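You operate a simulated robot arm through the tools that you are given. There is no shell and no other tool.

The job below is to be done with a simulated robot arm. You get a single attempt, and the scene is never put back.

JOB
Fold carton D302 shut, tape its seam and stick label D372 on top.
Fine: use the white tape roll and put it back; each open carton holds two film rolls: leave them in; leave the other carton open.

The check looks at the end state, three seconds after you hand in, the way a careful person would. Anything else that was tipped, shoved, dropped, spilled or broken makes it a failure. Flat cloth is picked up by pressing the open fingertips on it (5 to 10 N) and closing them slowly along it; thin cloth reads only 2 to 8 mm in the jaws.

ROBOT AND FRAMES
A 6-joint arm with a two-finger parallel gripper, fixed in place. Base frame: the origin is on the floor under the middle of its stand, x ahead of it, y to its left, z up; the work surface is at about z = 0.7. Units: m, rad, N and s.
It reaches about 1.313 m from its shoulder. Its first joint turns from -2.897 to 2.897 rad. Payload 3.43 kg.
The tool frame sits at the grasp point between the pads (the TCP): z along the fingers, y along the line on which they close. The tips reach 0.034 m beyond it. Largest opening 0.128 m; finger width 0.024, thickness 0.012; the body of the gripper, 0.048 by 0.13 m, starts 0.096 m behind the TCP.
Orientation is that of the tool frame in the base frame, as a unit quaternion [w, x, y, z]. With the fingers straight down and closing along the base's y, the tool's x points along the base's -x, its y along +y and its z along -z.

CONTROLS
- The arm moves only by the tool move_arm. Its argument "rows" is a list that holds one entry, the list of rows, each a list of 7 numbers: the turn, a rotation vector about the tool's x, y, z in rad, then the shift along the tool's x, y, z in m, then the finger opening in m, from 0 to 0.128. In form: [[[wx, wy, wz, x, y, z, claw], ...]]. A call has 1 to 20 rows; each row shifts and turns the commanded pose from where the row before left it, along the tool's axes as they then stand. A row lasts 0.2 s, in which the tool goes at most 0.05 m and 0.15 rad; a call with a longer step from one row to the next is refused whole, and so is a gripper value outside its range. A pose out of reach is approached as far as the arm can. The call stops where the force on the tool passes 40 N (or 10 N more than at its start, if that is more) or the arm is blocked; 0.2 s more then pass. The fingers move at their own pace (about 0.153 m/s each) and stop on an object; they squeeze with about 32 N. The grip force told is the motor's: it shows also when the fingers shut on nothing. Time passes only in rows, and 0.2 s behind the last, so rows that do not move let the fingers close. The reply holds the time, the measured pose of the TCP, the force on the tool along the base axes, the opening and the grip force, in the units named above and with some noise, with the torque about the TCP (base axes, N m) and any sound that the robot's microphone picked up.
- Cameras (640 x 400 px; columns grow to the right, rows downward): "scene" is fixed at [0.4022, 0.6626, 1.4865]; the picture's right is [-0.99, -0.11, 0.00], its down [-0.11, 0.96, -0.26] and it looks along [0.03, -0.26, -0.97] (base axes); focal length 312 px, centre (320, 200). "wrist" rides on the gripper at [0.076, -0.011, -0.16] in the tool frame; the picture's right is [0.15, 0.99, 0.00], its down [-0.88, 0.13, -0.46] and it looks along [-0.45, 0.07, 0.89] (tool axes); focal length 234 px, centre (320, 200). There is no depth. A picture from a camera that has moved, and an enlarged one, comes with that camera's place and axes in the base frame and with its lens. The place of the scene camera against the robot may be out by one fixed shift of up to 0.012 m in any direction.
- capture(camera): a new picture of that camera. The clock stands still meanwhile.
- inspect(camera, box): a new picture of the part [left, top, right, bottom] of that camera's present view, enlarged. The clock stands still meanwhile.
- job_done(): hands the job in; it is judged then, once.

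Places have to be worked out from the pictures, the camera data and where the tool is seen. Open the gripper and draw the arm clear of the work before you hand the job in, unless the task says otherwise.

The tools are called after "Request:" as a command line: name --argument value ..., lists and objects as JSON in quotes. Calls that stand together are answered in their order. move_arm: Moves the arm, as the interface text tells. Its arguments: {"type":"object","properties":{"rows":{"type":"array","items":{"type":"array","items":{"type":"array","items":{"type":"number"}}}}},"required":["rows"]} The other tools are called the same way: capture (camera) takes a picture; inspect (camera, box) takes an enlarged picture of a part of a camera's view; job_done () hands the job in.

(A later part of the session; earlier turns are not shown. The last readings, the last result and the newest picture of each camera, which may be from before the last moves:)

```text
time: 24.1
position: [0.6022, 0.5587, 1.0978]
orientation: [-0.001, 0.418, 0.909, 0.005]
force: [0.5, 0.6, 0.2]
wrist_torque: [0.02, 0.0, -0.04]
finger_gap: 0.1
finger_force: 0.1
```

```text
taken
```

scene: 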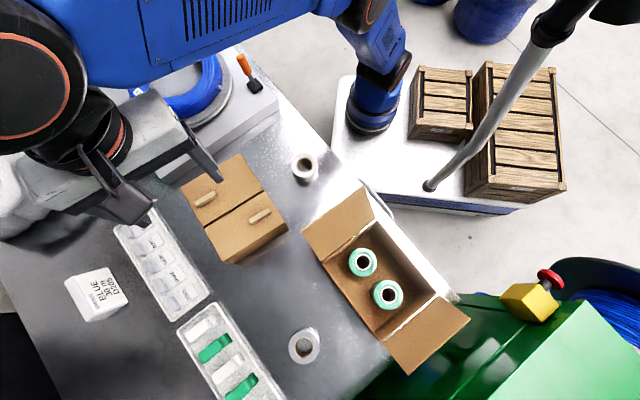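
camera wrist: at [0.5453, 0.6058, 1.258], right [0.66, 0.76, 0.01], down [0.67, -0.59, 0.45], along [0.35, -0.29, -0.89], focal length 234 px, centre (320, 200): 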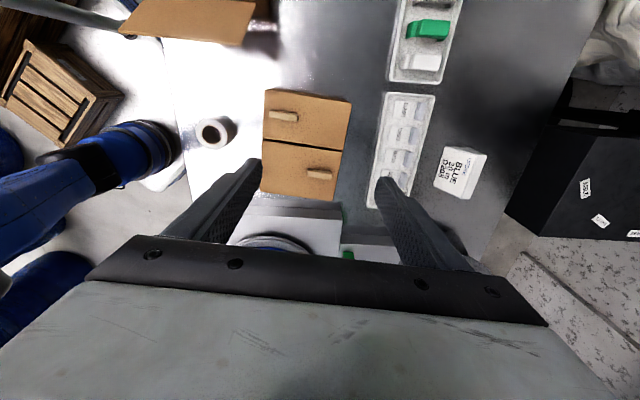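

Tool y now lies along v. I take a closer look at the roll from here, then move to a high waypoint on the coil side of the roll.

Request:
inspect --camera "wrist" --box '[185, 105, 245, 160]'

Request:
move_arm --rows '[[[0.008, -0.006, 0, -0.0254, -0.0316, 0.007, 0.1], [0, 0, 0, -0.0254, -0.0316, 0.007, 0.1], [0, 0, 0, -0.0254, -0.0316, 0.007, 0.1], [0, 0, 0, -0.0254, -0.0316, 0.007, 0.1], [0, 0, 0, -0.0254, -0.0316, 0.007, 0.1], [0, 0, 0, -0.0254, -0.0316, 0.007, 0.1], [0, 0, 0, -0.0254, -0.0316, 0.007, 0.1]]]'

Request:
capture --camera "wrist"

```text
7.27 times, centred on (215, 132) of wrist
camera zoom: at [0.5453, 0.6058, 1.258], right [0.66, 0.76, 0.01], down [0.67, -0.59, 0.45], along [0.35, -0.29, -0.89], focal length 1703 px, centre (1084, 691)
```

zoom: 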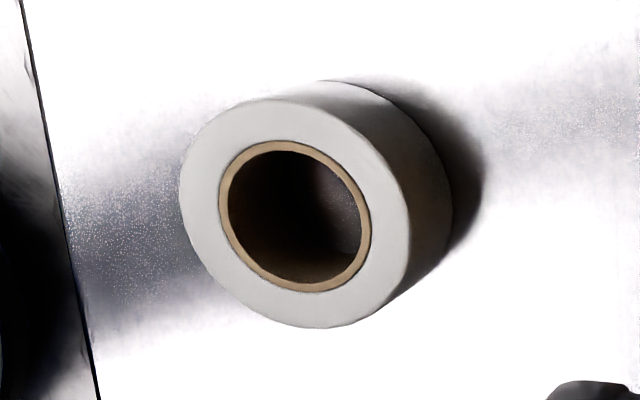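

```text
time: 25.6
position: [0.551, 0.2795, 1.0481]
orientation: [-0.001, 0.416, 0.909, -0.001]
force: [0.9, 1.4, 0.4]
wrist_torque: [-0.07, 0.04, 0.04]
finger_gap: 0.0999
finger_force: 0.0
```

```text
taken
camera wrist: at [0.4939, 0.3287, 1.2089], right [0.65, 0.76, 0.0], down [0.68, -0.58, 0.46], along [0.34, -0.3, -0.89], focal length 234 px, centre (320, 200)
```

wrist: 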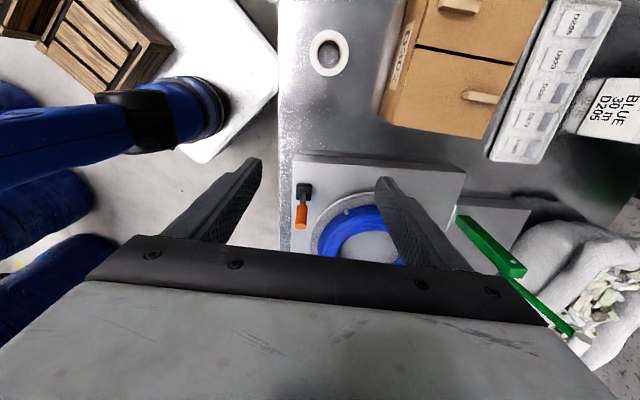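

I zoom in on the roll from here for a precise centre.

Request:
inspect --camera "wrist" --box '[290, 20, 370, 85]'

Request:
inspect --camera "wrist" --box '[260, 130, 480, 260]'

```text
6.15 times, centred on (330, 52) of wrist
camera zoom: at [0.4939, 0.3287, 1.2089], right [0.65, 0.76, 0.0], down [0.68, -0.58, 0.46], along [0.34, -0.3, -0.89], focal length 1441 px, centre (258, 1108)
```

zoom: 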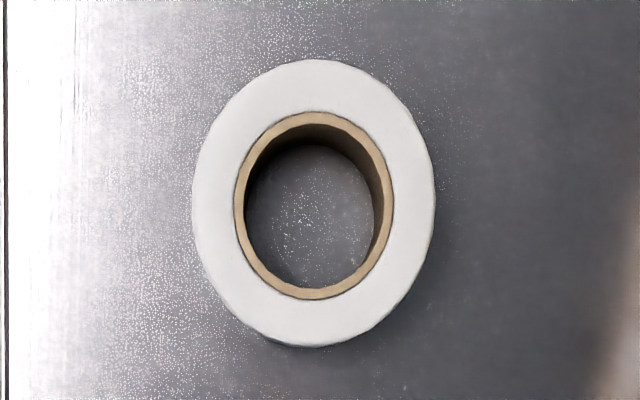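

```text
2.91 times, centred on (370, 195) of wrist
camera zoom: at [0.4939, 0.3287, 1.2089], right [0.65, 0.76, 0.0], down [0.68, -0.58, 0.46], along [0.34, -0.3, -0.89], focal length 681 px, centre (174, 214)
```

zoom: 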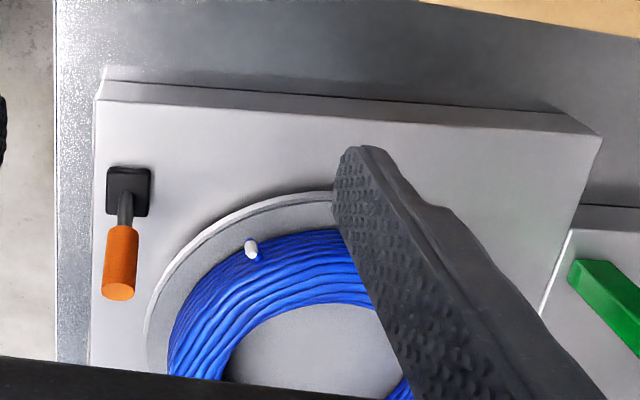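

Roll centre ≈(0.472, 0.3675), diameter 0.068; the coil platform's top is at z≈0.754 and starts 0.2 m away, so a 45° tilted approach is clear. I tilt the tool 45° about its y axis at this height and check.

Request:
move_arm --rows '[[[0, 0.131, 0, 0, 0, 0, 0.1], [0, 0.131, 0, 0, 0, 0, 0.1], [0, 0.131, 0, 0, 0, 0, 0.1], [0, 0.131, 0, 0, 0, 0, 0.1], [0, 0.131, 0, 0, 0, 0, 0.1], [0, 0.131, 0, 0, 0, 0, 0.1]]]'

Request:
capture --camera "wrist"

Request:
capture --camera "scene"

```text
time: 27.1
position: [0.5513, 0.2778, 1.0499]
orientation: [-0.348, 0.385, 0.84, 0.159]
force: [-0.3, -1.1, 0.2]
wrist_torque: [0.01, 0.0, -0.04]
finger_gap: 0.0999
finger_force: 0.0
```

```text
taken
camera wrist: at [0.5825, 0.2259, 1.2164], right [0.68, 0.72, 0.1], down [0.71, -0.63, -0.3], along [-0.15, 0.28, -0.95], focal length 234 px, centre (320, 200)
```

wrist: 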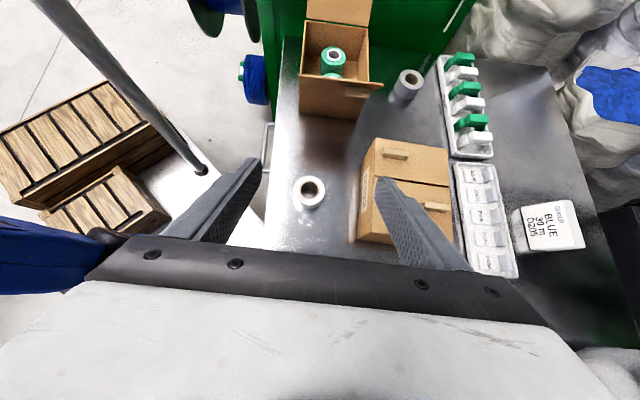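

```text
taken
```

scene: 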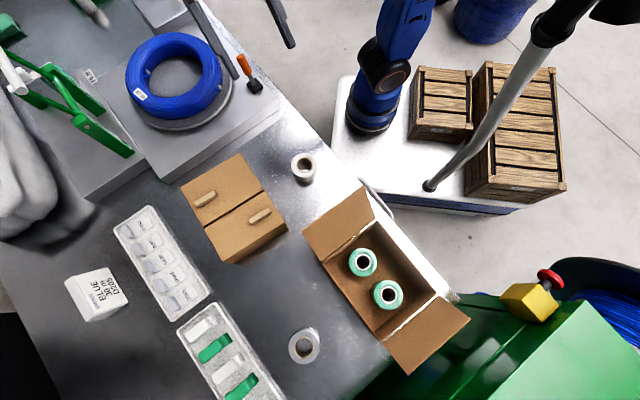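

The tilt is right and the roll sits between the fingers in view. I go down to the pre-grasp point, 0.10 m back along the finger direction.

Request:
move_arm --rows '[[[0, 0, 0, -0.0252, -0.0003, 0.0322, 0.1], [0, 0, 0, -0.0252, -0.0003, 0.0322, 0.1], [0, 0, 0, -0.0252, -0.0003, 0.0322, 0.1], [0, 0, 0, -0.0252, -0.0003, 0.0322, 0.1], [0, 0, 0, -0.0252, -0.0003, 0.0322, 0.1], [0, 0, 0, -0.0252, 0, 0.0319, 0.1]]]'

Request:
capture --camera "wrist"

Request:
inspect --camera "wrist" --box '[240, 130, 400, 245]'

Request:
capture --camera "scene"

```text
time: 28.4
position: [0.5326, 0.3014, 0.8059]
orientation: [-0.348, 0.385, 0.84, 0.158]
force: [-0.6, 0.1, -0.3]
wrist_torque: [0.01, -0.02, 0.0]
finger_gap: 0.1
finger_force: 0.0
```

```text
taken
camera wrist: at [0.5628, 0.2483, 0.9734], right [0.68, 0.72, 0.1], down [0.71, -0.63, -0.3], along [-0.15, 0.28, -0.95], focal length 234 px, centre (320, 200)
```

wrist: 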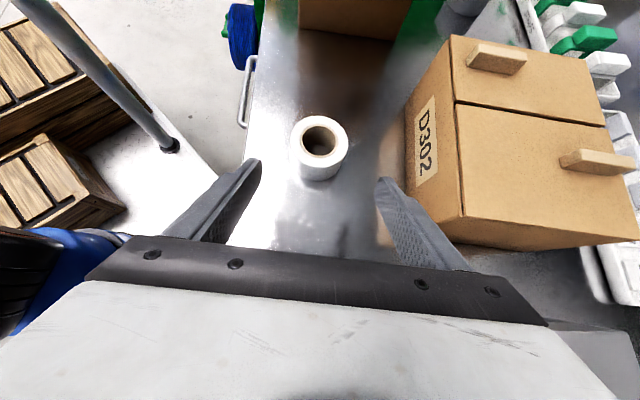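

```text
3.48 times, centred on (320, 188) of wrist
camera zoom: at [0.5628, 0.2483, 0.9734], right [0.68, 0.72, 0.1], down [0.71, -0.63, -0.3], along [-0.15, 0.28, -0.95], focal length 814 px, centre (320, 244)
```

zoom: 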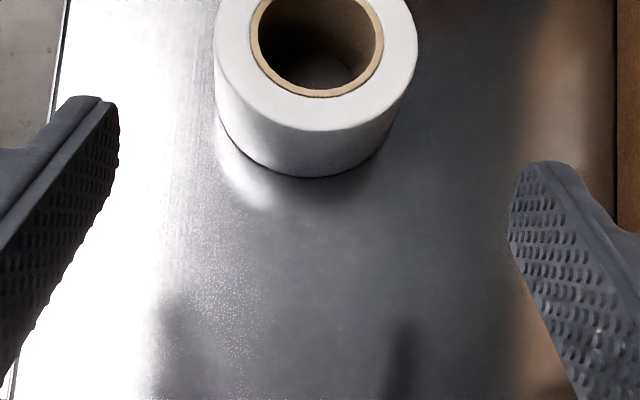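

```text
taken
```

scene: 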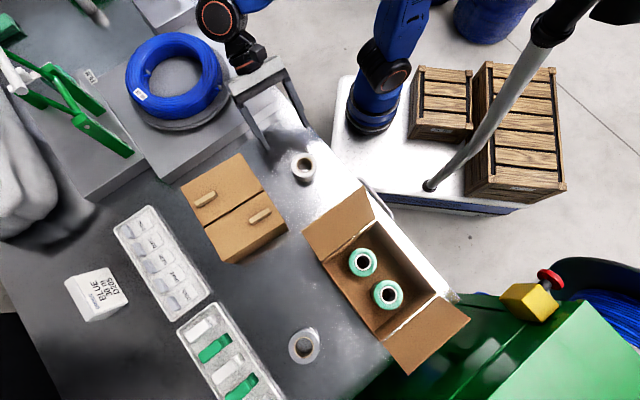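

The roll is centred between the fingers, about 0.126 m ahead along the finger axis. I move in along the fingers, leaving the tips just above the table.

Request:
move_arm --rows '[[[0, 0, 0, 0, -0.0012, 0.025, 0.1], [0, 0, 0, 0, -0.0012, 0.025, 0.1], [0, 0, 0, 0, 0, 0.025, 0.1], [0, 0, 0, 0, 0, 0.012, 0.1], [0, 0, 0, 0, 0, 0.008, 0.1]]]'

Request:
capture --camera "wrist"

Request:
inspect --camera "scene" --box '[240, 100, 360, 200]'

```text
time: 29.6
position: [0.486, 0.3489, 0.7373]
orientation: [-0.349, 0.386, 0.839, 0.159]
force: [-0.2, 0.0, -0.5]
wrist_torque: [0.02, 0.01, 0.03]
finger_gap: 0.1001
finger_force: 0.0
```

```text
taken
camera wrist: at [0.5166, 0.2967, 0.9057], right [0.68, 0.72, 0.1], down [0.71, -0.63, -0.3], along [-0.15, 0.28, -0.95], focal length 234 px, centre (320, 200)
```

wrist: 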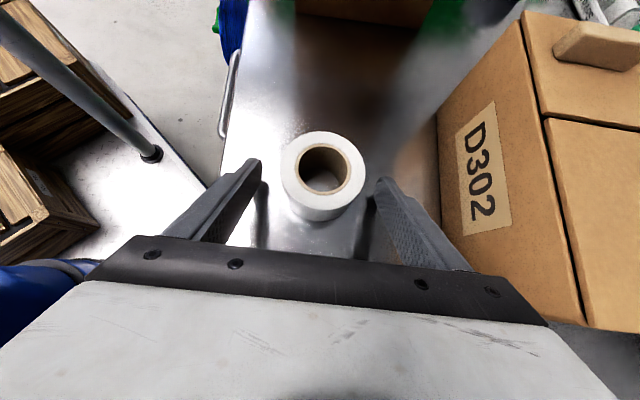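

```text
4.00 times, centred on (300, 150) of scene
camera zoom: at [0.4022, 0.6626, 1.4865], right [-0.99, -0.11, 0.0], down [-0.11, 0.96, -0.26], along [0.03, -0.26, -0.97], focal length 1248 px, centre (400, 400)
```

zoom: 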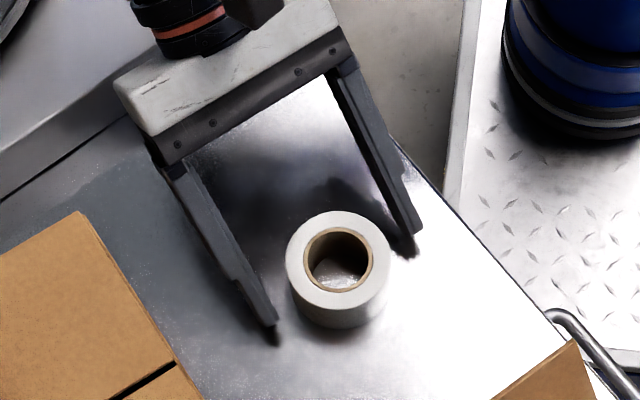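

The tips lie either side of the roll at its axis. I go 6 mm further and close gently on it.

Request:
move_arm --rows '[[[0, 0, 0, 0.002, 0, 0.006, 0.1], [0, 0, 0, 0, 0, 0, 0.08], [0, 0, 0, 0, 0, 0, 0.072], [0, 0, 0, 0, 0, 0, 0.064], [0, 0, 0, 0, 0, 0, 0.055], [0, 0, 0, 0, 0, 0, 0.055]]]'

Request:
capture --camera "wrist"

Request:
inspect --camera "scene" --box '[240, 100, 360, 200]'

```text
time: 31.1
position: [0.4822, 0.3538, 0.7363]
orientation: [-0.348, 0.385, 0.84, 0.158]
force: [0.2, -0.8, 1.2]
wrist_torque: [0.05, 0.03, 0.03]
finger_gap: 0.0666
finger_force: 32.0
```

```text
taken
camera wrist: at [0.5126, 0.3009, 0.903], right [0.68, 0.72, 0.1], down [0.71, -0.63, -0.3], along [-0.15, 0.28, -0.95], focal length 234 px, centre (320, 200)
```

wrist: 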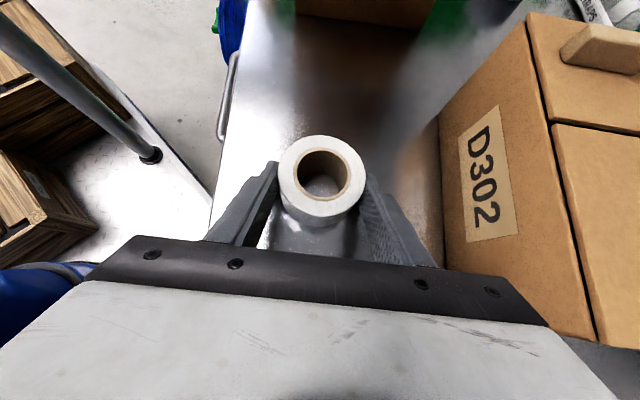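

```text
4.00 times, centred on (300, 150) of scene
camera zoom: at [0.4022, 0.6626, 1.4865], right [-0.99, -0.11, 0.0], down [-0.11, 0.96, -0.26], along [0.03, -0.26, -0.97], focal length 1248 px, centre (400, 400)
```

zoom: 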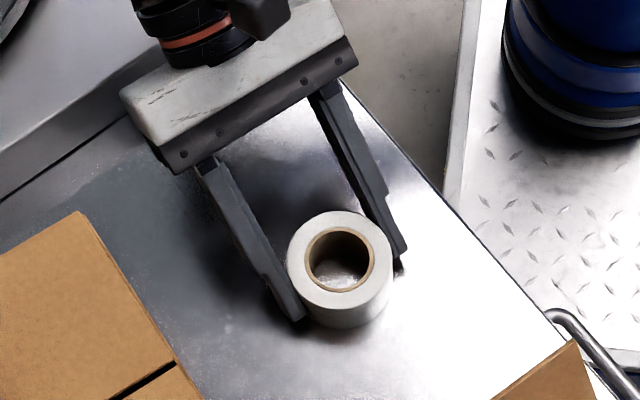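

Gripped at 0.0666 m. I note this pose for putting the roll back, and lift it straight up.

Request:
move_arm --rows '[[[0, 0, 0, 0.008, 0, -0.008, 0.055], [0, 0, 0, 0.015, 0, -0.015, 0.055], [0, 0, 0, 0.025, 0, -0.025, 0.055], [0, 0, 0, 0.029, 0, -0.029, 0.055], [0, 0, 0, 0.029, 0, -0.029, 0.055], [0, 0, 0, 0.029, 0, -0.029, 0.055], [0, 0, 0, 0.029, 0, -0.029, 0.055], [0, 0, 0, 0.029, 0, -0.029, 0.055], [0, 0, 0, 0.025, 0, -0.025, 0.055]]]'

Request:
capture --camera "wrist"

Request:
capture --camera "scene"

```text
time: 33.0
position: [0.4818, 0.3544, 1.0453]
orientation: [-0.348, 0.386, 0.84, 0.158]
force: [0.1, -0.6, 0.1]
wrist_torque: [0.03, 0.04, -0.02]
finger_gap: 0.0548
finger_force: 0.1
```

```text
taken
camera wrist: at [0.5132, 0.3014, 1.2116], right [0.68, 0.72, 0.1], down [0.71, -0.63, -0.3], along [-0.15, 0.28, -0.95], focal length 234 px, centre (320, 200)
```

wrist: 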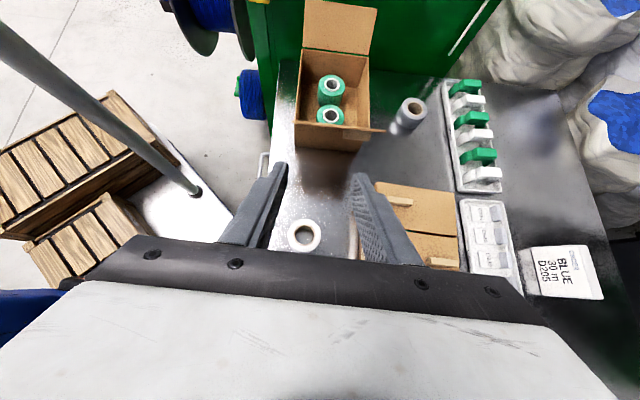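

```text
taken
```

scene: 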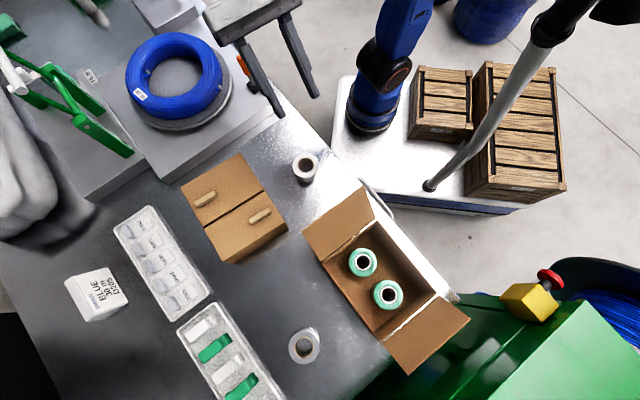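

The roll slipped out and stayed on the table. I check its present place and the finger shape before trying again.

Request:
inspect --camera "wrist" --box '[270, 205, 340, 265]'

Request:
inspect --camera "wrist" --box '[200, 150, 440, 280]'

Request:
inspect --camera "scene" --box '[200, 0, 340, 190]'

```text
6.67 times, centred on (305, 235) of wrist
camera zoom: at [0.5132, 0.3014, 1.2116], right [0.68, 0.72, 0.1], down [0.71, -0.63, -0.3], along [-0.15, 0.28, -0.95], focal length 1561 px, centre (420, -33)
```

zoom: 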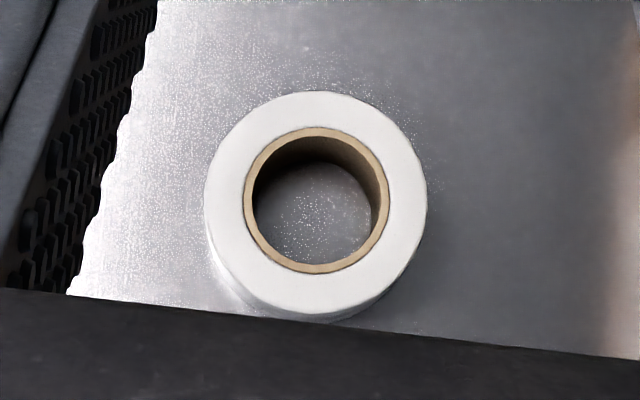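

```text
2.67 times, centred on (320, 215) of wrist
camera zoom: at [0.5132, 0.3014, 1.2116], right [0.68, 0.72, 0.1], down [0.71, -0.63, -0.3], along [-0.15, 0.28, -0.95], focal length 624 px, centre (320, 160)
```

zoom: 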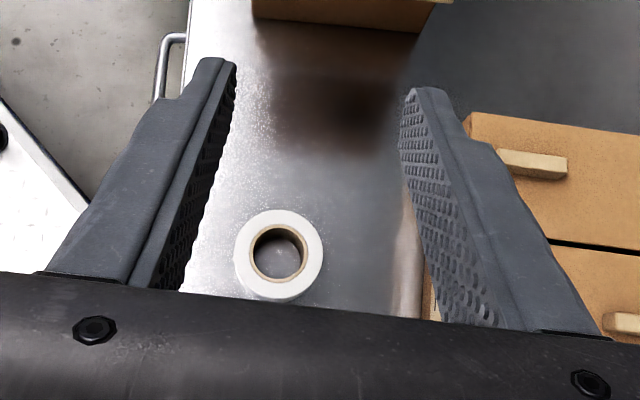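

```text
2.11 times, centred on (270, 95) of scene
camera zoom: at [0.4022, 0.6626, 1.4865], right [-0.99, -0.11, 0.0], down [-0.11, 0.96, -0.26], along [0.03, -0.26, -0.97], focal length 657 px, centre (425, 421)
```

zoom: 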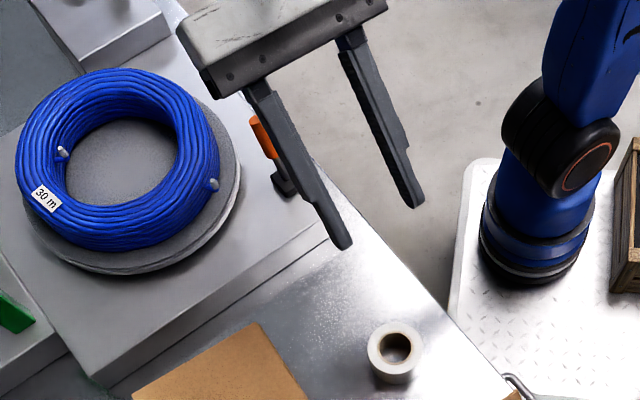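

The roll is upright and nearly unmoved, centre ≈(0.470, 0.367); the fingertips are rounded, so my grip was too far out at the tips. I go back with the contact nearer the middle of the pads.

Request:
move_arm --rows '[[[0, 0, 0, -0.0352, 0, 0.0213, 0.1], [0, 0, 0, -0.0352, 0, 0.0213, 0.1], [0, 0, 0, -0.0352, 0, 0.0213, 0.1], [0, 0, 0, -0.0352, 0, 0.0213, 0.1], [0, 0, 0, -0.0352, 0, 0.0213, 0.1], [0, 0, 0, -0.0352, 0, 0.0213, 0.1], [0, 0, 0, 0, 0, 0.025, 0.1], [0, 0, 0, 0, 0, 0.025, 0.1], [0, 0, 0, 0, 0, 0.025, 0.1], [0, 0, 0, 0, 0, 0.012, 0.1], [0, 0, 0, 0, 0, 0.008, 0.1]]]'

Request:
capture --camera "wrist"

Request:
inspect --camera "scene" --box '[240, 100, 360, 200]'

```text
time: 35.5
position: [0.4768, 0.3607, 0.7377]
orientation: [-0.348, 0.386, 0.84, 0.158]
force: [0.6, 0.3, -0.2]
wrist_torque: [0.0, 0.0, 0.03]
finger_gap: 0.1001
finger_force: 0.1
```

```text
taken
camera wrist: at [0.5068, 0.3077, 0.9043], right [0.68, 0.72, 0.1], down [0.72, -0.63, -0.3], along [-0.15, 0.28, -0.95], focal length 234 px, centre (320, 200)
```

wrist: 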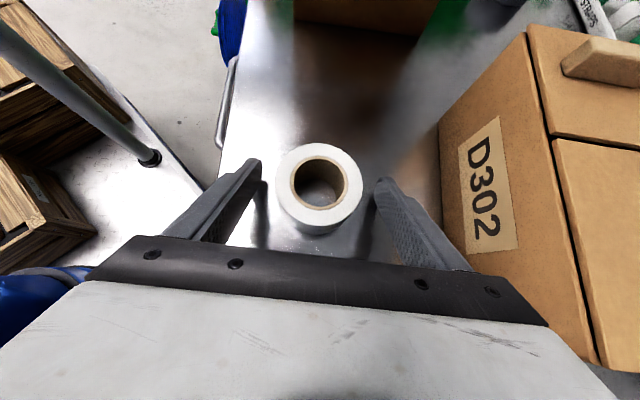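

```text
4.00 times, centred on (300, 150) of scene
camera zoom: at [0.4022, 0.6626, 1.4865], right [-0.99, -0.11, 0.0], down [-0.11, 0.96, -0.26], along [0.03, -0.26, -0.97], focal length 1248 px, centre (400, 400)
```

zoom: 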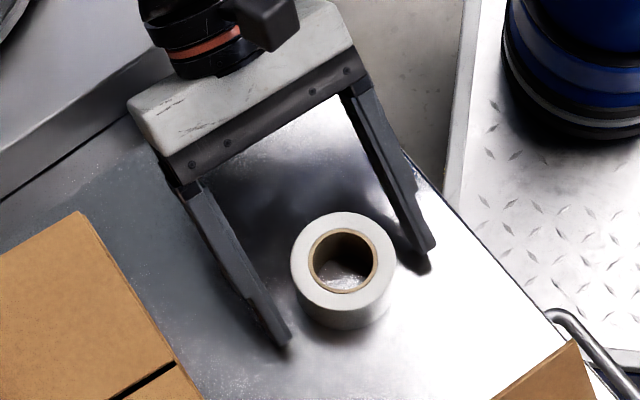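

The tips now reach about a centimetre beyond the roll's axis. I close fully and test with a small lift.

Request:
move_arm --rows '[[[0, 0, 0, 0.001, 0, 0.003, 0.1], [0, 0, 0, 0, 0, 0, 0.08], [0, 0, 0, 0, 0, 0, 0.07], [0, 0, 0, 0, 0, 0, 0.04], [0, 0, 0, 0, 0, 0, 0.0], [0, 0, 0, 0, 0, 0, 0.0]]]'

Request:
move_arm --rows '[[[0, 0, 0, 0.002, 0, -0.002, 0.0], [0, 0, 0, 0.003, 0, -0.003, 0.0], [0, 0, 0, 0.005, 0, -0.005, 0.0], [0, 0, 0, 0.005, 0, -0.005, 0.0]]]'

Request:
capture --camera "wrist"

Request:
inspect --camera "scene" --box '[240, 100, 360, 200]'

```text
time: 36.9
position: [0.4744, 0.3623, 0.736]
orientation: [-0.349, 0.385, 0.84, 0.159]
force: [0.0, 0.2, 0.7]
wrist_torque: [0.0, -0.02, 0.0]
finger_gap: 0.0656
finger_force: 32.3
```

```text
time: 37.9
position: [0.475, 0.3625, 0.7578]
orientation: [-0.348, 0.386, 0.839, 0.159]
force: [1.1, 0.2, -0.3]
wrist_torque: [-0.02, 0.01, 0.01]
finger_gap: 0.0654
finger_force: 32.0
```

```text
taken
camera wrist: at [0.505, 0.3094, 0.9246], right [0.68, 0.72, 0.1], down [0.71, -0.63, -0.3], along [-0.15, 0.28, -0.95], focal length 234 px, centre (320, 200)
```

wrist: 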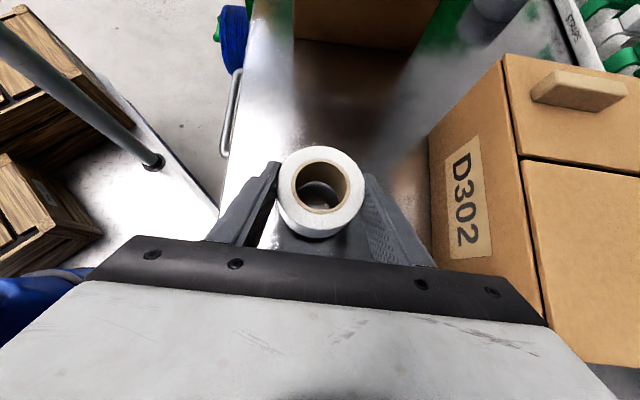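

```text
4.00 times, centred on (300, 150) of scene
camera zoom: at [0.4022, 0.6626, 1.4865], right [-0.99, -0.11, 0.0], down [-0.11, 0.96, -0.26], along [0.03, -0.26, -0.97], focal length 1248 px, centre (400, 400)
```

zoom: 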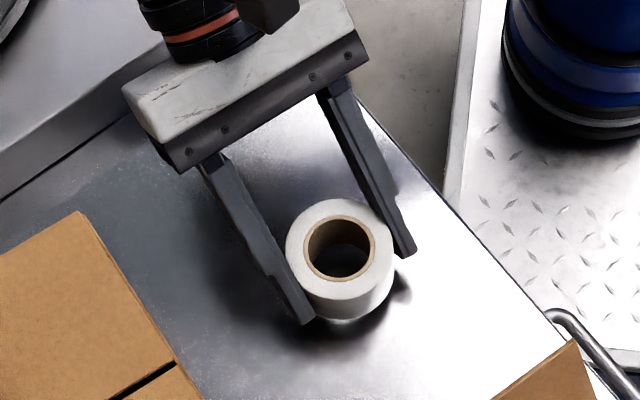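

The roll came up with the fingers (gap steady at 0.0654). I lift on gently to a height of about 1.0.

Request:
move_arm --rows '[[[0, 0, 0, 0.01, 0, -0.01, 0.0], [0, 0, 0, 0.015, 0, -0.015, 0.0], [0, 0, 0, 0.02, 0, -0.02, 0.0], [0, 0, 0, 0.02, 0, -0.02, 0.0], [0, 0, 0, 0.02, 0, -0.02, 0.0], [0, 0, 0, 0.02, 0, -0.02, 0.0], [0, 0, 0, 0.02, 0, -0.02, 0.0], [0, 0, 0, 0.02, 0, -0.02, 0.0], [0, 0, 0, 0.02, 0, -0.02, 0.0], [0, 0, 0, 0.015, 0, -0.015, 0.0], [0, 0, 0, 0.008, 0, -0.008, 0.0]]]'

Request:
capture --camera "wrist"

Request:
capture --camera "scene"

```text
time: 40.2
position: [0.4759, 0.362, 1.0227]
orientation: [-0.348, 0.385, 0.84, 0.158]
force: [0.2, 0.3, -0.9]
wrist_torque: [-0.02, 0.02, -0.01]
finger_gap: 0.0655
finger_force: 31.9
```

```text
taken
camera wrist: at [0.5059, 0.3098, 1.1899], right [0.68, 0.72, 0.1], down [0.71, -0.63, -0.3], along [-0.15, 0.28, -0.95], focal length 234 px, centre (320, 200)
```

wrist: 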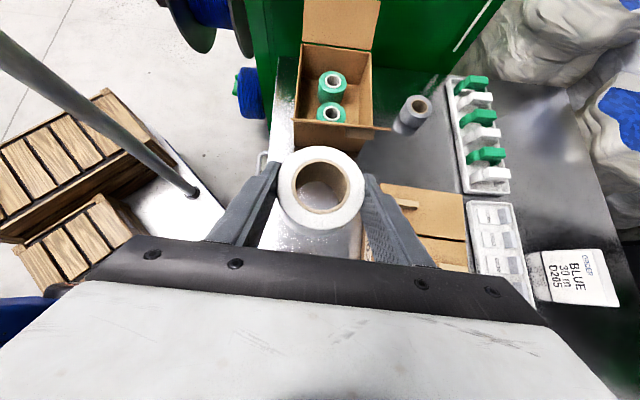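

```text
taken
```

scene: 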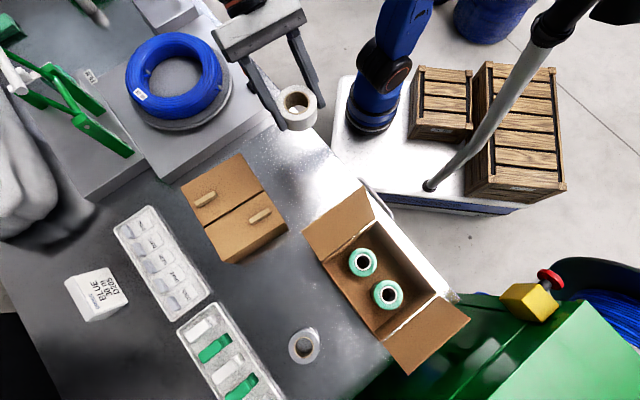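

The roll is held firmly. I now turn the tool −90° about its y axis so the roll's axis becomes horizontal, across the seam, with the gripper body leaning over the D320 side, well above it.

Request:
move_arm --rows '[[[0, -0.131, 0, 0.006, 0, -0.006, 0.0], [0, -0.131, 0, 0.006, 0, -0.006, 0.0], [0, -0.131, 0, 0.004, 0, -0.007, 0.0], [0, -0.131, 0, 0, 0, -0.008, 0.0], [0, -0.131, 0, 0, 0, -0.008, 0.0], [0, -0.131, 0, 0, 0, 0, 0.0], [0, -0.131, 0, 0, 0, 0, 0.0], [0, -0.131, 0, 0, 0, 0, 0.0], [0, -0.131, 0, 0, 0, 0, 0.0], [0, -0.131, 0, 0, 0, 0, 0.0], [0, -0.131, 0, 0, 0, 0, 0.0], [0, -0.131, 0, 0, 0, 0, 0.0]]]'

Request:
capture --camera "wrist"

Request:
capture --camera "scene"

```text
time: 42.9
position: [0.4966, 0.3501, 1.0332]
orientation: [0.349, 0.384, 0.84, -0.157]
force: [-0.6, 0.2, -1.0]
wrist_torque: [0.0, 0.05, 0.05]
finger_gap: 0.0652
finger_force: 32.1
out of reach, approached as far as the arm can: row 11, 12
```

```text
taken
camera wrist: at [0.3785, 0.4689, 1.092], right [0.68, 0.73, -0.1], down [0.29, -0.14, 0.95], along [0.67, -0.67, -0.31], focal length 234 px, centre (320, 200)
```

wrist: 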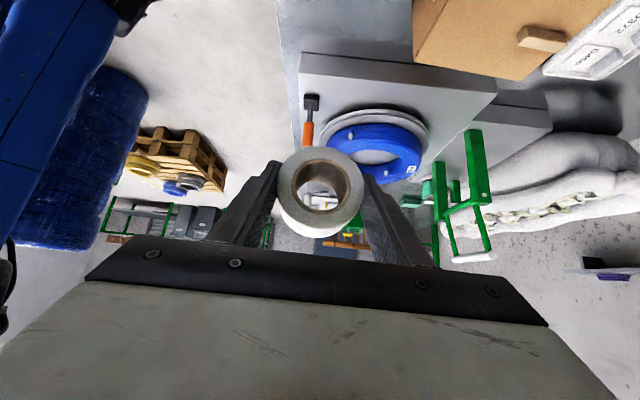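

```text
taken
```

scene: 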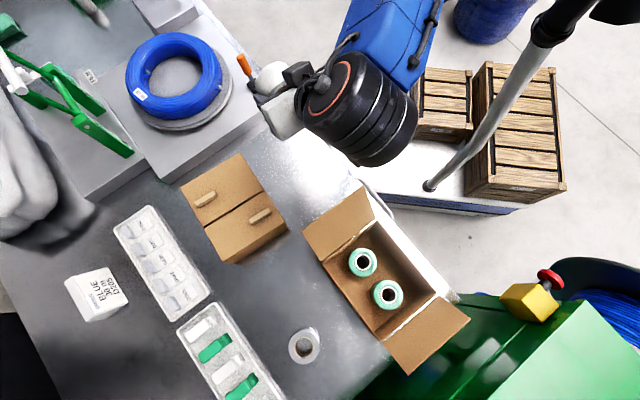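

Tilt −45° is reached and the roll sits firmly in the fingers (the arm flagged it is near its reach limit here). I move out to above the start of the seam.

Request:
move_arm --rows '[[[0, 0, 0, 0.0266, 0.0278, 0.003, 0.0], [0, 0, 0, 0.0266, 0.0278, 0.003, 0.0], [0, 0, 0, 0.0266, 0.0278, 0.003, 0.0], [0, 0, 0, 0.0266, 0.0278, 0.003, 0.0], [0, 0, 0, 0, 0, 0, 0.0]]]'

Request:
capture --camera "wrist"

Request:
capture --camera "scene"

```text
time: 44.0
position: [0.536, 0.4767, 0.9483]
orientation: [0.348, 0.384, 0.84, -0.16]
force: [0.4, 0.8, -1.2]
wrist_torque: [-0.05, -0.02, 0.03]
finger_gap: 0.0653
finger_force: 32.1
```

```text
taken
camera wrist: at [0.4192, 0.5945, 1.0078], right [0.68, 0.72, -0.11], down [0.3, -0.14, 0.94], along [0.67, -0.68, -0.31], focal length 234 px, centre (320, 200)
```

wrist: 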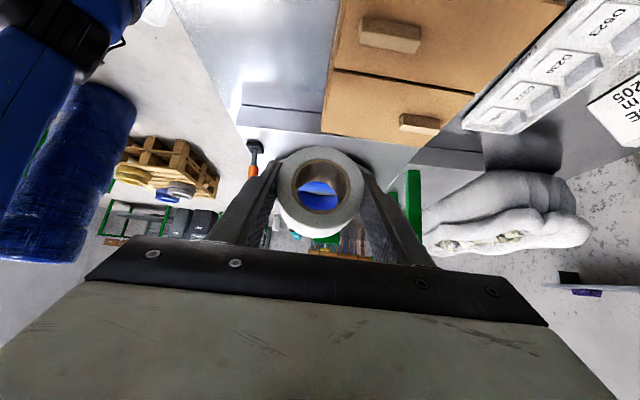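

```text
taken
```

scene: 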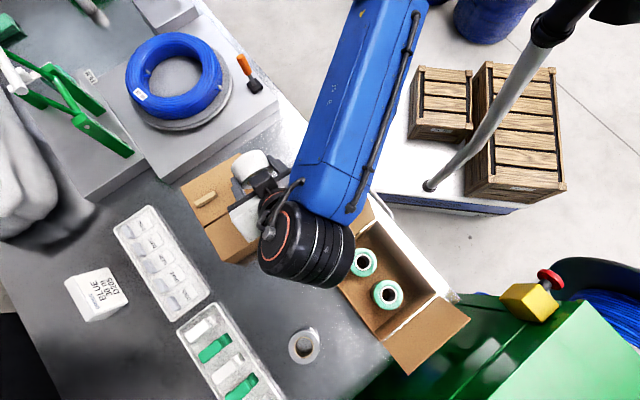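

The carton's seam is in view; I zoom to judge the roll's place over the seam.

Request:
inspect --camera "scene" --box '[180, 130, 310, 270]'

Request:
inspect --camera "wrist" --box '[230, 0, 490, 250]'

```text
2.86 times, centred on (245, 200) of scene
camera zoom: at [0.4022, 0.6626, 1.4865], right [-0.99, -0.11, 0.0], down [-0.11, 0.96, -0.26], along [0.03, -0.26, -0.97], focal length 892 px, centre (534, 200)
```

zoom: 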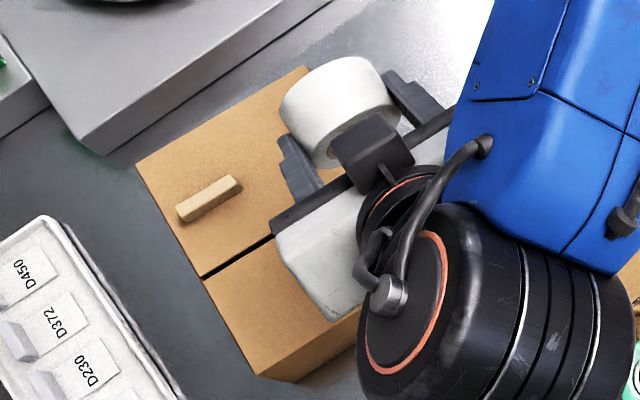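

```text
1.60 times, centred on (360, 125) of wrist
camera zoom: at [0.4192, 0.5945, 1.0078], right [0.68, 0.72, -0.11], down [0.3, -0.14, 0.94], along [0.67, -0.68, -0.31], focal length 375 px, centre (256, 320)
```

zoom: 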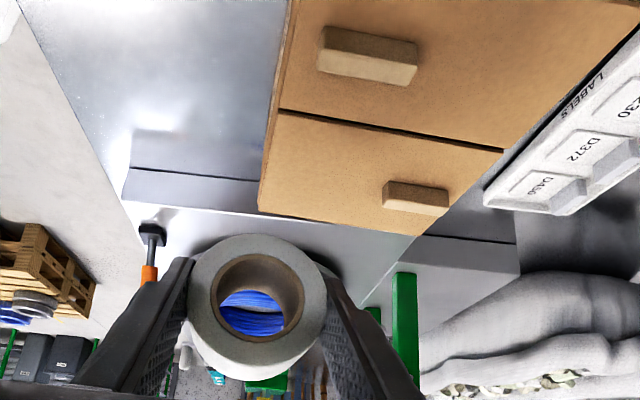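

The roll's centre projects where I expect it, about 3 mm off the seam line, which I correct. I lower to about 1.5 cm above the carton.

Request:
move_arm --rows '[[[0, 0, 0, 0.0145, 0, 0.0155, 0.0], [0, 0, 0, 0.0145, 0, 0.0155, 0.0], [0, 0, 0, 0.0145, 0, 0.0155, 0.0], [0, 0, 0, 0.0145, 0, 0.0155, 0.0], [0, 0, 0, 0, 0, 0, 0.0]]]'

Request:
capture --camera "wrist"

Request:
inspect --camera "scene" --box '[180, 130, 310, 270]'

```text
time: 45.2
position: [0.5379, 0.473, 0.8628]
orientation: [0.349, 0.385, 0.839, -0.161]
force: [0.3, -0.5, -0.6]
wrist_torque: [0.03, 0.06, -0.03]
finger_gap: 0.0653
finger_force: 32.2
```

```text
taken
camera wrist: at [0.421, 0.5908, 0.9221], right [0.68, 0.72, -0.11], down [0.3, -0.14, 0.94], along [0.67, -0.68, -0.31], focal length 234 px, centre (320, 200)
```

wrist: 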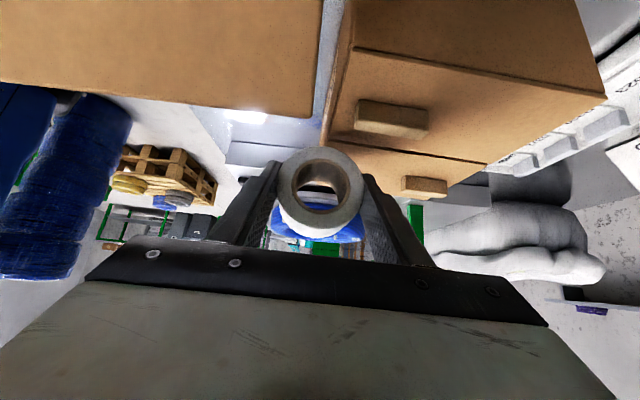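

```text
2.86 times, centred on (245, 200) of scene
camera zoom: at [0.4022, 0.6626, 1.4865], right [-0.99, -0.11, 0.0], down [-0.11, 0.96, -0.26], along [0.03, -0.26, -0.97], focal length 892 px, centre (534, 200)
```

zoom: 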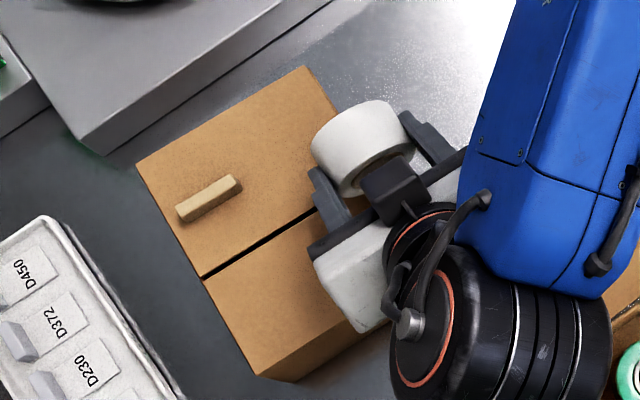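

The roll hovers above the seam's near end. I lower in small steps and watch the force.

Request:
move_arm --rows '[[[0, 0, 0, 0.0035, 0, 0.0035, 0.0], [0, 0, 0, 0.0035, 0, 0.0035, 0.0], [0, 0, 0, 0, 0, 0, 0.0]]]'

Request:
move_arm --rows '[[[0, 0, 0, 0.0018, 0, 0.0018, 0.0], [0, 0, 0, 0, 0, 0, 0.0]]]'

Request:
move_arm --rows '[[[0, 0, 0, 0.0014, 0, 0.0014, 0.0], [0, 0, 0, 0, 0, 0, 0.0]]]'

```text
time: 46.0
position: [0.5389, 0.4714, 0.8533]
orientation: [0.347, 0.385, 0.84, -0.161]
force: [-0.6, -0.6, -1.0]
wrist_torque: [0.01, -0.01, -0.01]
finger_gap: 0.0652
finger_force: 32.0
```

```text
time: 46.6
position: [0.5395, 0.4718, 0.8515]
orientation: [0.348, 0.385, 0.84, -0.161]
force: [0.2, 0.7, -1.3]
wrist_torque: [0.02, -0.01, -0.01]
finger_gap: 0.0654
finger_force: 32.3
```

```text
time: 47.2
position: [0.5385, 0.4719, 0.8491]
orientation: [0.348, 0.384, 0.84, -0.16]
force: [0.8, 0.4, -0.3]
wrist_torque: [0.01, -0.02, 0.01]
finger_gap: 0.0652
finger_force: 31.9
```

No contact yet, and the roll's lowest point is right at the carton's edge, so I shift 8 mm inward along the seam and lower on.

Request:
move_arm --rows '[[[0, 0, 0, 0, 0.008, 0, 0.0], [0, 0, 0, 0.0014, 0, 0.0014, 0.0], [0, 0, 0, 0, 0, 0, 0.0]]]'

Request:
move_arm --rows '[[[0, 0, 0, 0.0011, 0, 0.0011, 0.0], [0, 0, 0, 0, 0, 0, 0.0]]]'

Request:
inspect --camera "wrist" --box '[240, 80, 500, 250]'

```text
time: 48.0
position: [0.5446, 0.4771, 0.8475]
orientation: [0.348, 0.384, 0.84, -0.161]
force: [0.5, 0.4, -0.5]
wrist_torque: [-0.01, 0.01, 0.02]
finger_gap: 0.0651
finger_force: 31.6
```

```text
time: 48.6
position: [0.5456, 0.4779, 0.8453]
orientation: [0.348, 0.384, 0.84, -0.161]
force: [-0.2, 0.5, -0.3]
wrist_torque: [0.01, 0.03, -0.02]
finger_gap: 0.0653
finger_force: 32.0
```

```text
2.35 times, centred on (370, 165) of wrist
camera zoom: at [0.4273, 0.5958, 0.9045], right [0.68, 0.72, -0.11], down [0.3, -0.14, 0.95], along [0.67, -0.68, -0.31], focal length 551 px, centre (202, 282)
```

zoom: 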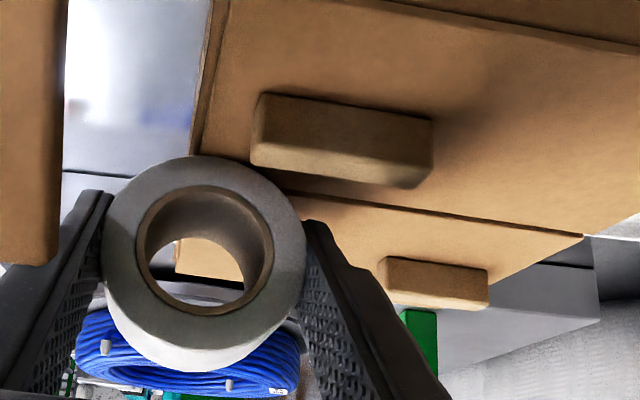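

Still no contact; the tab is clear of the fingers. I continue lowering in small steps.

Request:
move_arm --rows '[[[0, 0, 0, 0.0011, 0, 0.0011, 0.0], [0, 0, 0, 0, 0, 0, 0.0]]]'

Request:
move_arm --rows '[[[0, 0, 0, 0.0011, 0, 0.0011, 0.0], [0, 0, 0, 0, 0, 0, 0.0]]]'

Request:
inspect --camera "scene" --box '[200, 140, 290, 220]'

```text
time: 49.2
position: [0.5444, 0.4773, 0.8444]
orientation: [0.348, 0.384, 0.84, -0.16]
force: [0.7, -0.5, 3.5]
wrist_torque: [0.04, -0.05, -0.02]
finger_gap: 0.0651
finger_force: 31.9
```

```text
time: 49.9
position: [0.5435, 0.4769, 0.8428]
orientation: [0.348, 0.384, 0.84, -0.16]
force: [-5.1, -1.2, 10.9]
wrist_torque: [-0.11, 0.04, -0.04]
finger_gap: 0.0648
finger_force: 32.2
```

```text
5.00 times, centred on (245, 180) of scene
camera zoom: at [0.4022, 0.6626, 1.4865], right [-0.99, -0.11, 0.0], down [-0.11, 0.96, -0.26], along [0.03, -0.26, -0.97], focal length 1560 px, centre (695, 300)
```

zoom: 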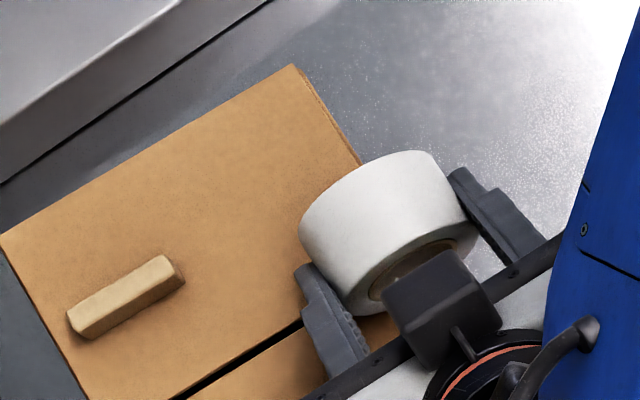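

Contact: 3.5 N at z≈0.8444, now about 11 N. I ease off to a light press, go back to the edge of the carton and test a first stretch along the seam.

Request:
move_arm --rows '[[[0, 0, 0, -0.0008, 0, -0.0008, 0.0], [0, 0, 0, 0, -0.004, 0, 0.0], [0, 0, 0, 0, -0.004, 0, 0.0], [0, 0, 0, 0, 0, 0, 0.0], [0, 0, 0, 0, 0.008, 0, 0.0], [0, 0, 0, 0, 0.01, 0, 0.0], [0, 0, 0, 0, 0.01, 0, 0.0], [0, 0, 0, 0, 0.01, 0, 0.0]]]'

Request:
inspect --camera "scene" --box '[200, 140, 290, 220]'

Request:
inspect --camera "wrist" --box '[200, 40, 500, 250]'

```text
time: 51.6
position: [0.5667, 0.4976, 0.8429]
orientation: [0.349, 0.386, 0.839, -0.162]
force: [0.2, -0.1, 2.5]
wrist_torque: [0.0, -0.01, -0.01]
finger_gap: 0.0649
finger_force: 32.1
```

```text
5.00 times, centred on (245, 180) of scene
camera zoom: at [0.4022, 0.6626, 1.4865], right [-0.99, -0.11, 0.0], down [-0.11, 0.96, -0.26], along [0.03, -0.26, -0.97], focal length 1560 px, centre (695, 300)
```

zoom: 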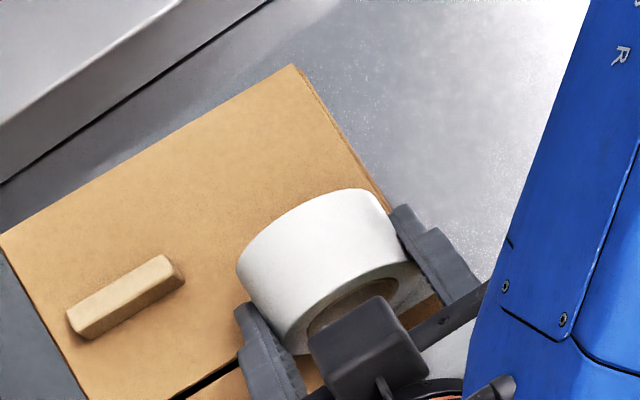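

```text
1.90 times, centred on (350, 145) of wrist
camera zoom: at [0.4499, 0.6156, 0.9025], right [0.68, 0.72, -0.11], down [0.3, -0.14, 0.95], along [0.67, -0.68, -0.31], focal length 446 px, centre (263, 305)
```

zoom: 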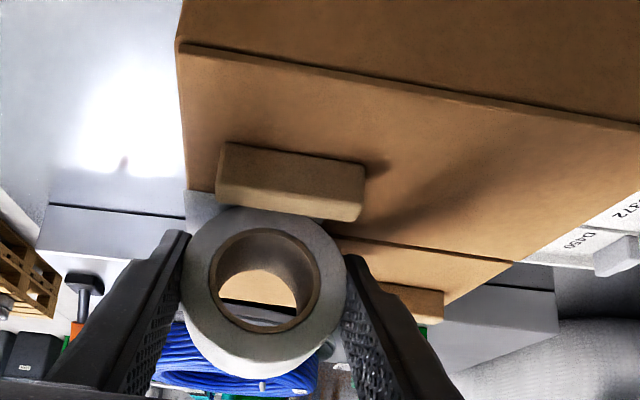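

Contact is kept at about 2.5 N; the tape can't be seen under the roll yet. I go on along the seam to its far end.

Request:
move_arm --rows '[[[0, 0, 0, 0.0003, 0.01, 0.0003, 0.0], [0, 0, 0, 0, 0.01, 0, 0.0], [0, 0, 0, 0, 0.01, 0, 0.0], [0, 0, 0, 0, 0.01, 0, 0.0], [0, 0, 0, 0, 0.01, 0, 0.0], [0, 0, 0, 0, 0.01, 0, 0.0]]]'

Request:
inspect --camera "scene" --box '[190, 140, 290, 240]'

Request:
inspect --camera "wrist" --box '[200, 40, 500, 250]'

```text
time: 53.0
position: [0.6126, 0.5364, 0.8421]
orientation: [0.35, 0.384, 0.84, -0.16]
force: [-0.1, -0.5, 0.3]
wrist_torque: [0.02, -0.02, 0.02]
finger_gap: 0.0647
finger_force: 32.1
```

```text
4.00 times, centred on (240, 190) of scene
camera zoom: at [0.4022, 0.6626, 1.4865], right [-0.99, -0.11, 0.0], down [-0.11, 0.96, -0.26], along [0.03, -0.26, -0.97], focal length 1248 px, centre (640, 240)
```

zoom: 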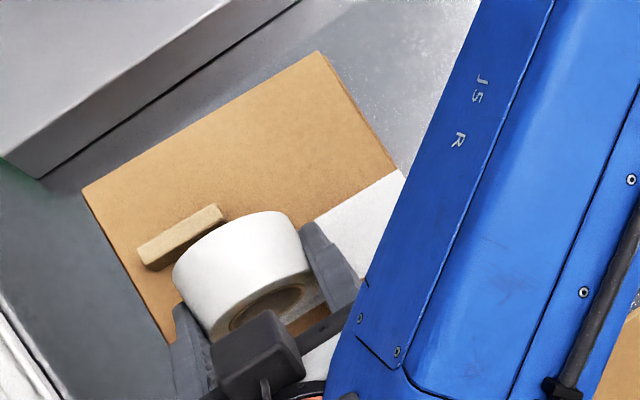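

```text
1.90 times, centred on (350, 145) of wrist
camera zoom: at [0.4961, 0.6546, 0.9025], right [0.68, 0.72, -0.11], down [0.29, -0.14, 0.95], along [0.67, -0.68, -0.31], focal length 446 px, centre (263, 305)
```

zoom: 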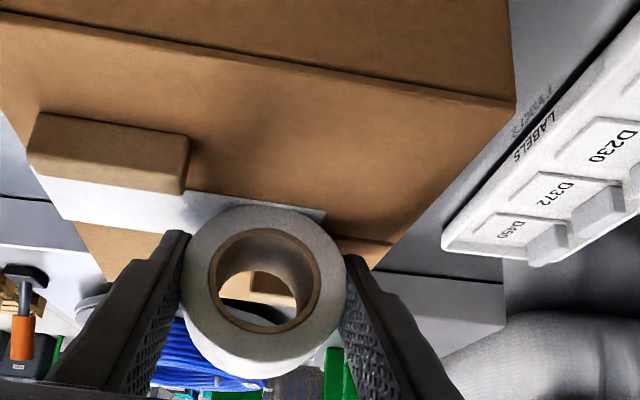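

The white tape is being laid along the seam. The press has become light, so I press slightly more and continue to the far edge.

Request:
move_arm --rows '[[[0, 0, 0, 0.0006, 0.004, 0.0006, 0.0], [0, 0, 0, 0, 0.01, 0, 0.0], [0, 0, 0, 0, 0.01, 0, 0.0], [0, 0, 0, 0, 0.01, 0, 0.0], [0, 0, 0, 0, 0.01, 0, 0.0], [0, 0, 0, 0, 0.01, 0, 0.0]]]'

Request:
inspect --camera "scene" --box '[190, 140, 290, 240]'

Request:
inspect --camera "wrist" --box '[200, 40, 500, 250]'

```text
time: 54.5
position: [0.6539, 0.571, 0.8426]
orientation: [0.348, 0.384, 0.84, -0.16]
force: [-1.1, -0.6, 6.9]
wrist_torque: [-0.03, 0.02, 0.0]
finger_gap: 0.0647
finger_force: 31.8
```

```text
4.00 times, centred on (240, 190) of scene
camera zoom: at [0.4022, 0.6626, 1.4865], right [-0.99, -0.11, 0.0], down [-0.11, 0.96, -0.26], along [0.03, -0.26, -0.97], focal length 1248 px, centre (640, 240)
```

zoom: 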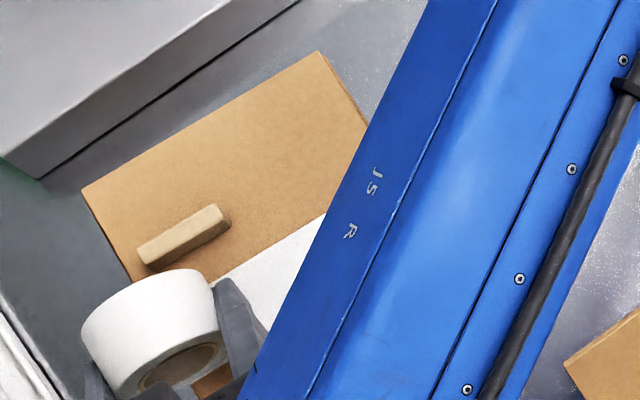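

```text
1.90 times, centred on (350, 145) of wrist
camera zoom: at [0.5364, 0.6907, 0.9012], right [0.68, 0.72, -0.11], down [0.3, -0.14, 0.94], along [0.67, -0.68, -0.31], focal length 446 px, centre (263, 305)
```

zoom: 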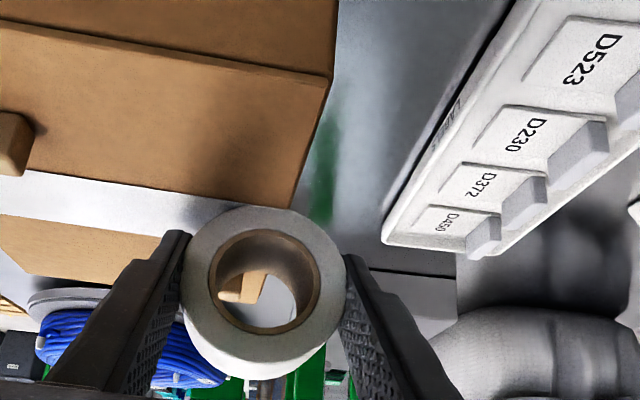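

Almost at the far edge. I go another 10 mm so that the tape covers the whole seam, then lift off straight up.

Request:
move_arm --rows '[[[0, 0, 0, 0, 0.005, 0, 0.0], [0, 0, 0, 0, 0.005, 0, 0.0], [0, 0, 0, 0, 0, 0, 0.0]]]'

Request:
inspect --camera "wrist" --box '[200, 40, 500, 250]'

```text
time: 55.2
position: [0.6623, 0.5777, 0.8406]
orientation: [0.348, 0.384, 0.84, -0.161]
force: [-0.6, 0.5, 0.0]
wrist_torque: [0.0, 0.03, 0.03]
finger_gap: 0.0645
finger_force: 31.6
```

```text
1.90 times, centred on (350, 145) of wrist
camera zoom: at [0.5443, 0.697, 0.9008], right [0.68, 0.72, -0.11], down [0.3, -0.14, 0.95], along [0.67, -0.68, -0.31], focal length 446 px, centre (263, 305)
```

zoom: 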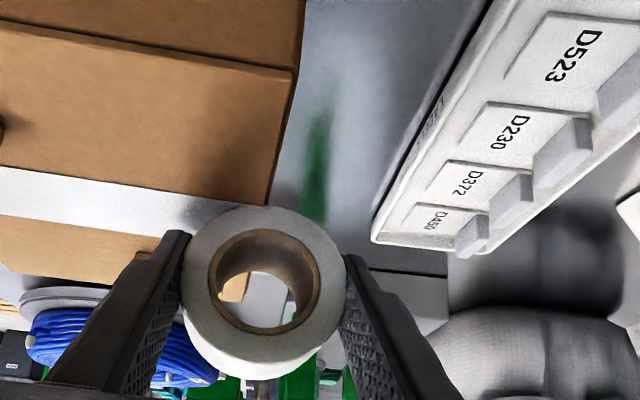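

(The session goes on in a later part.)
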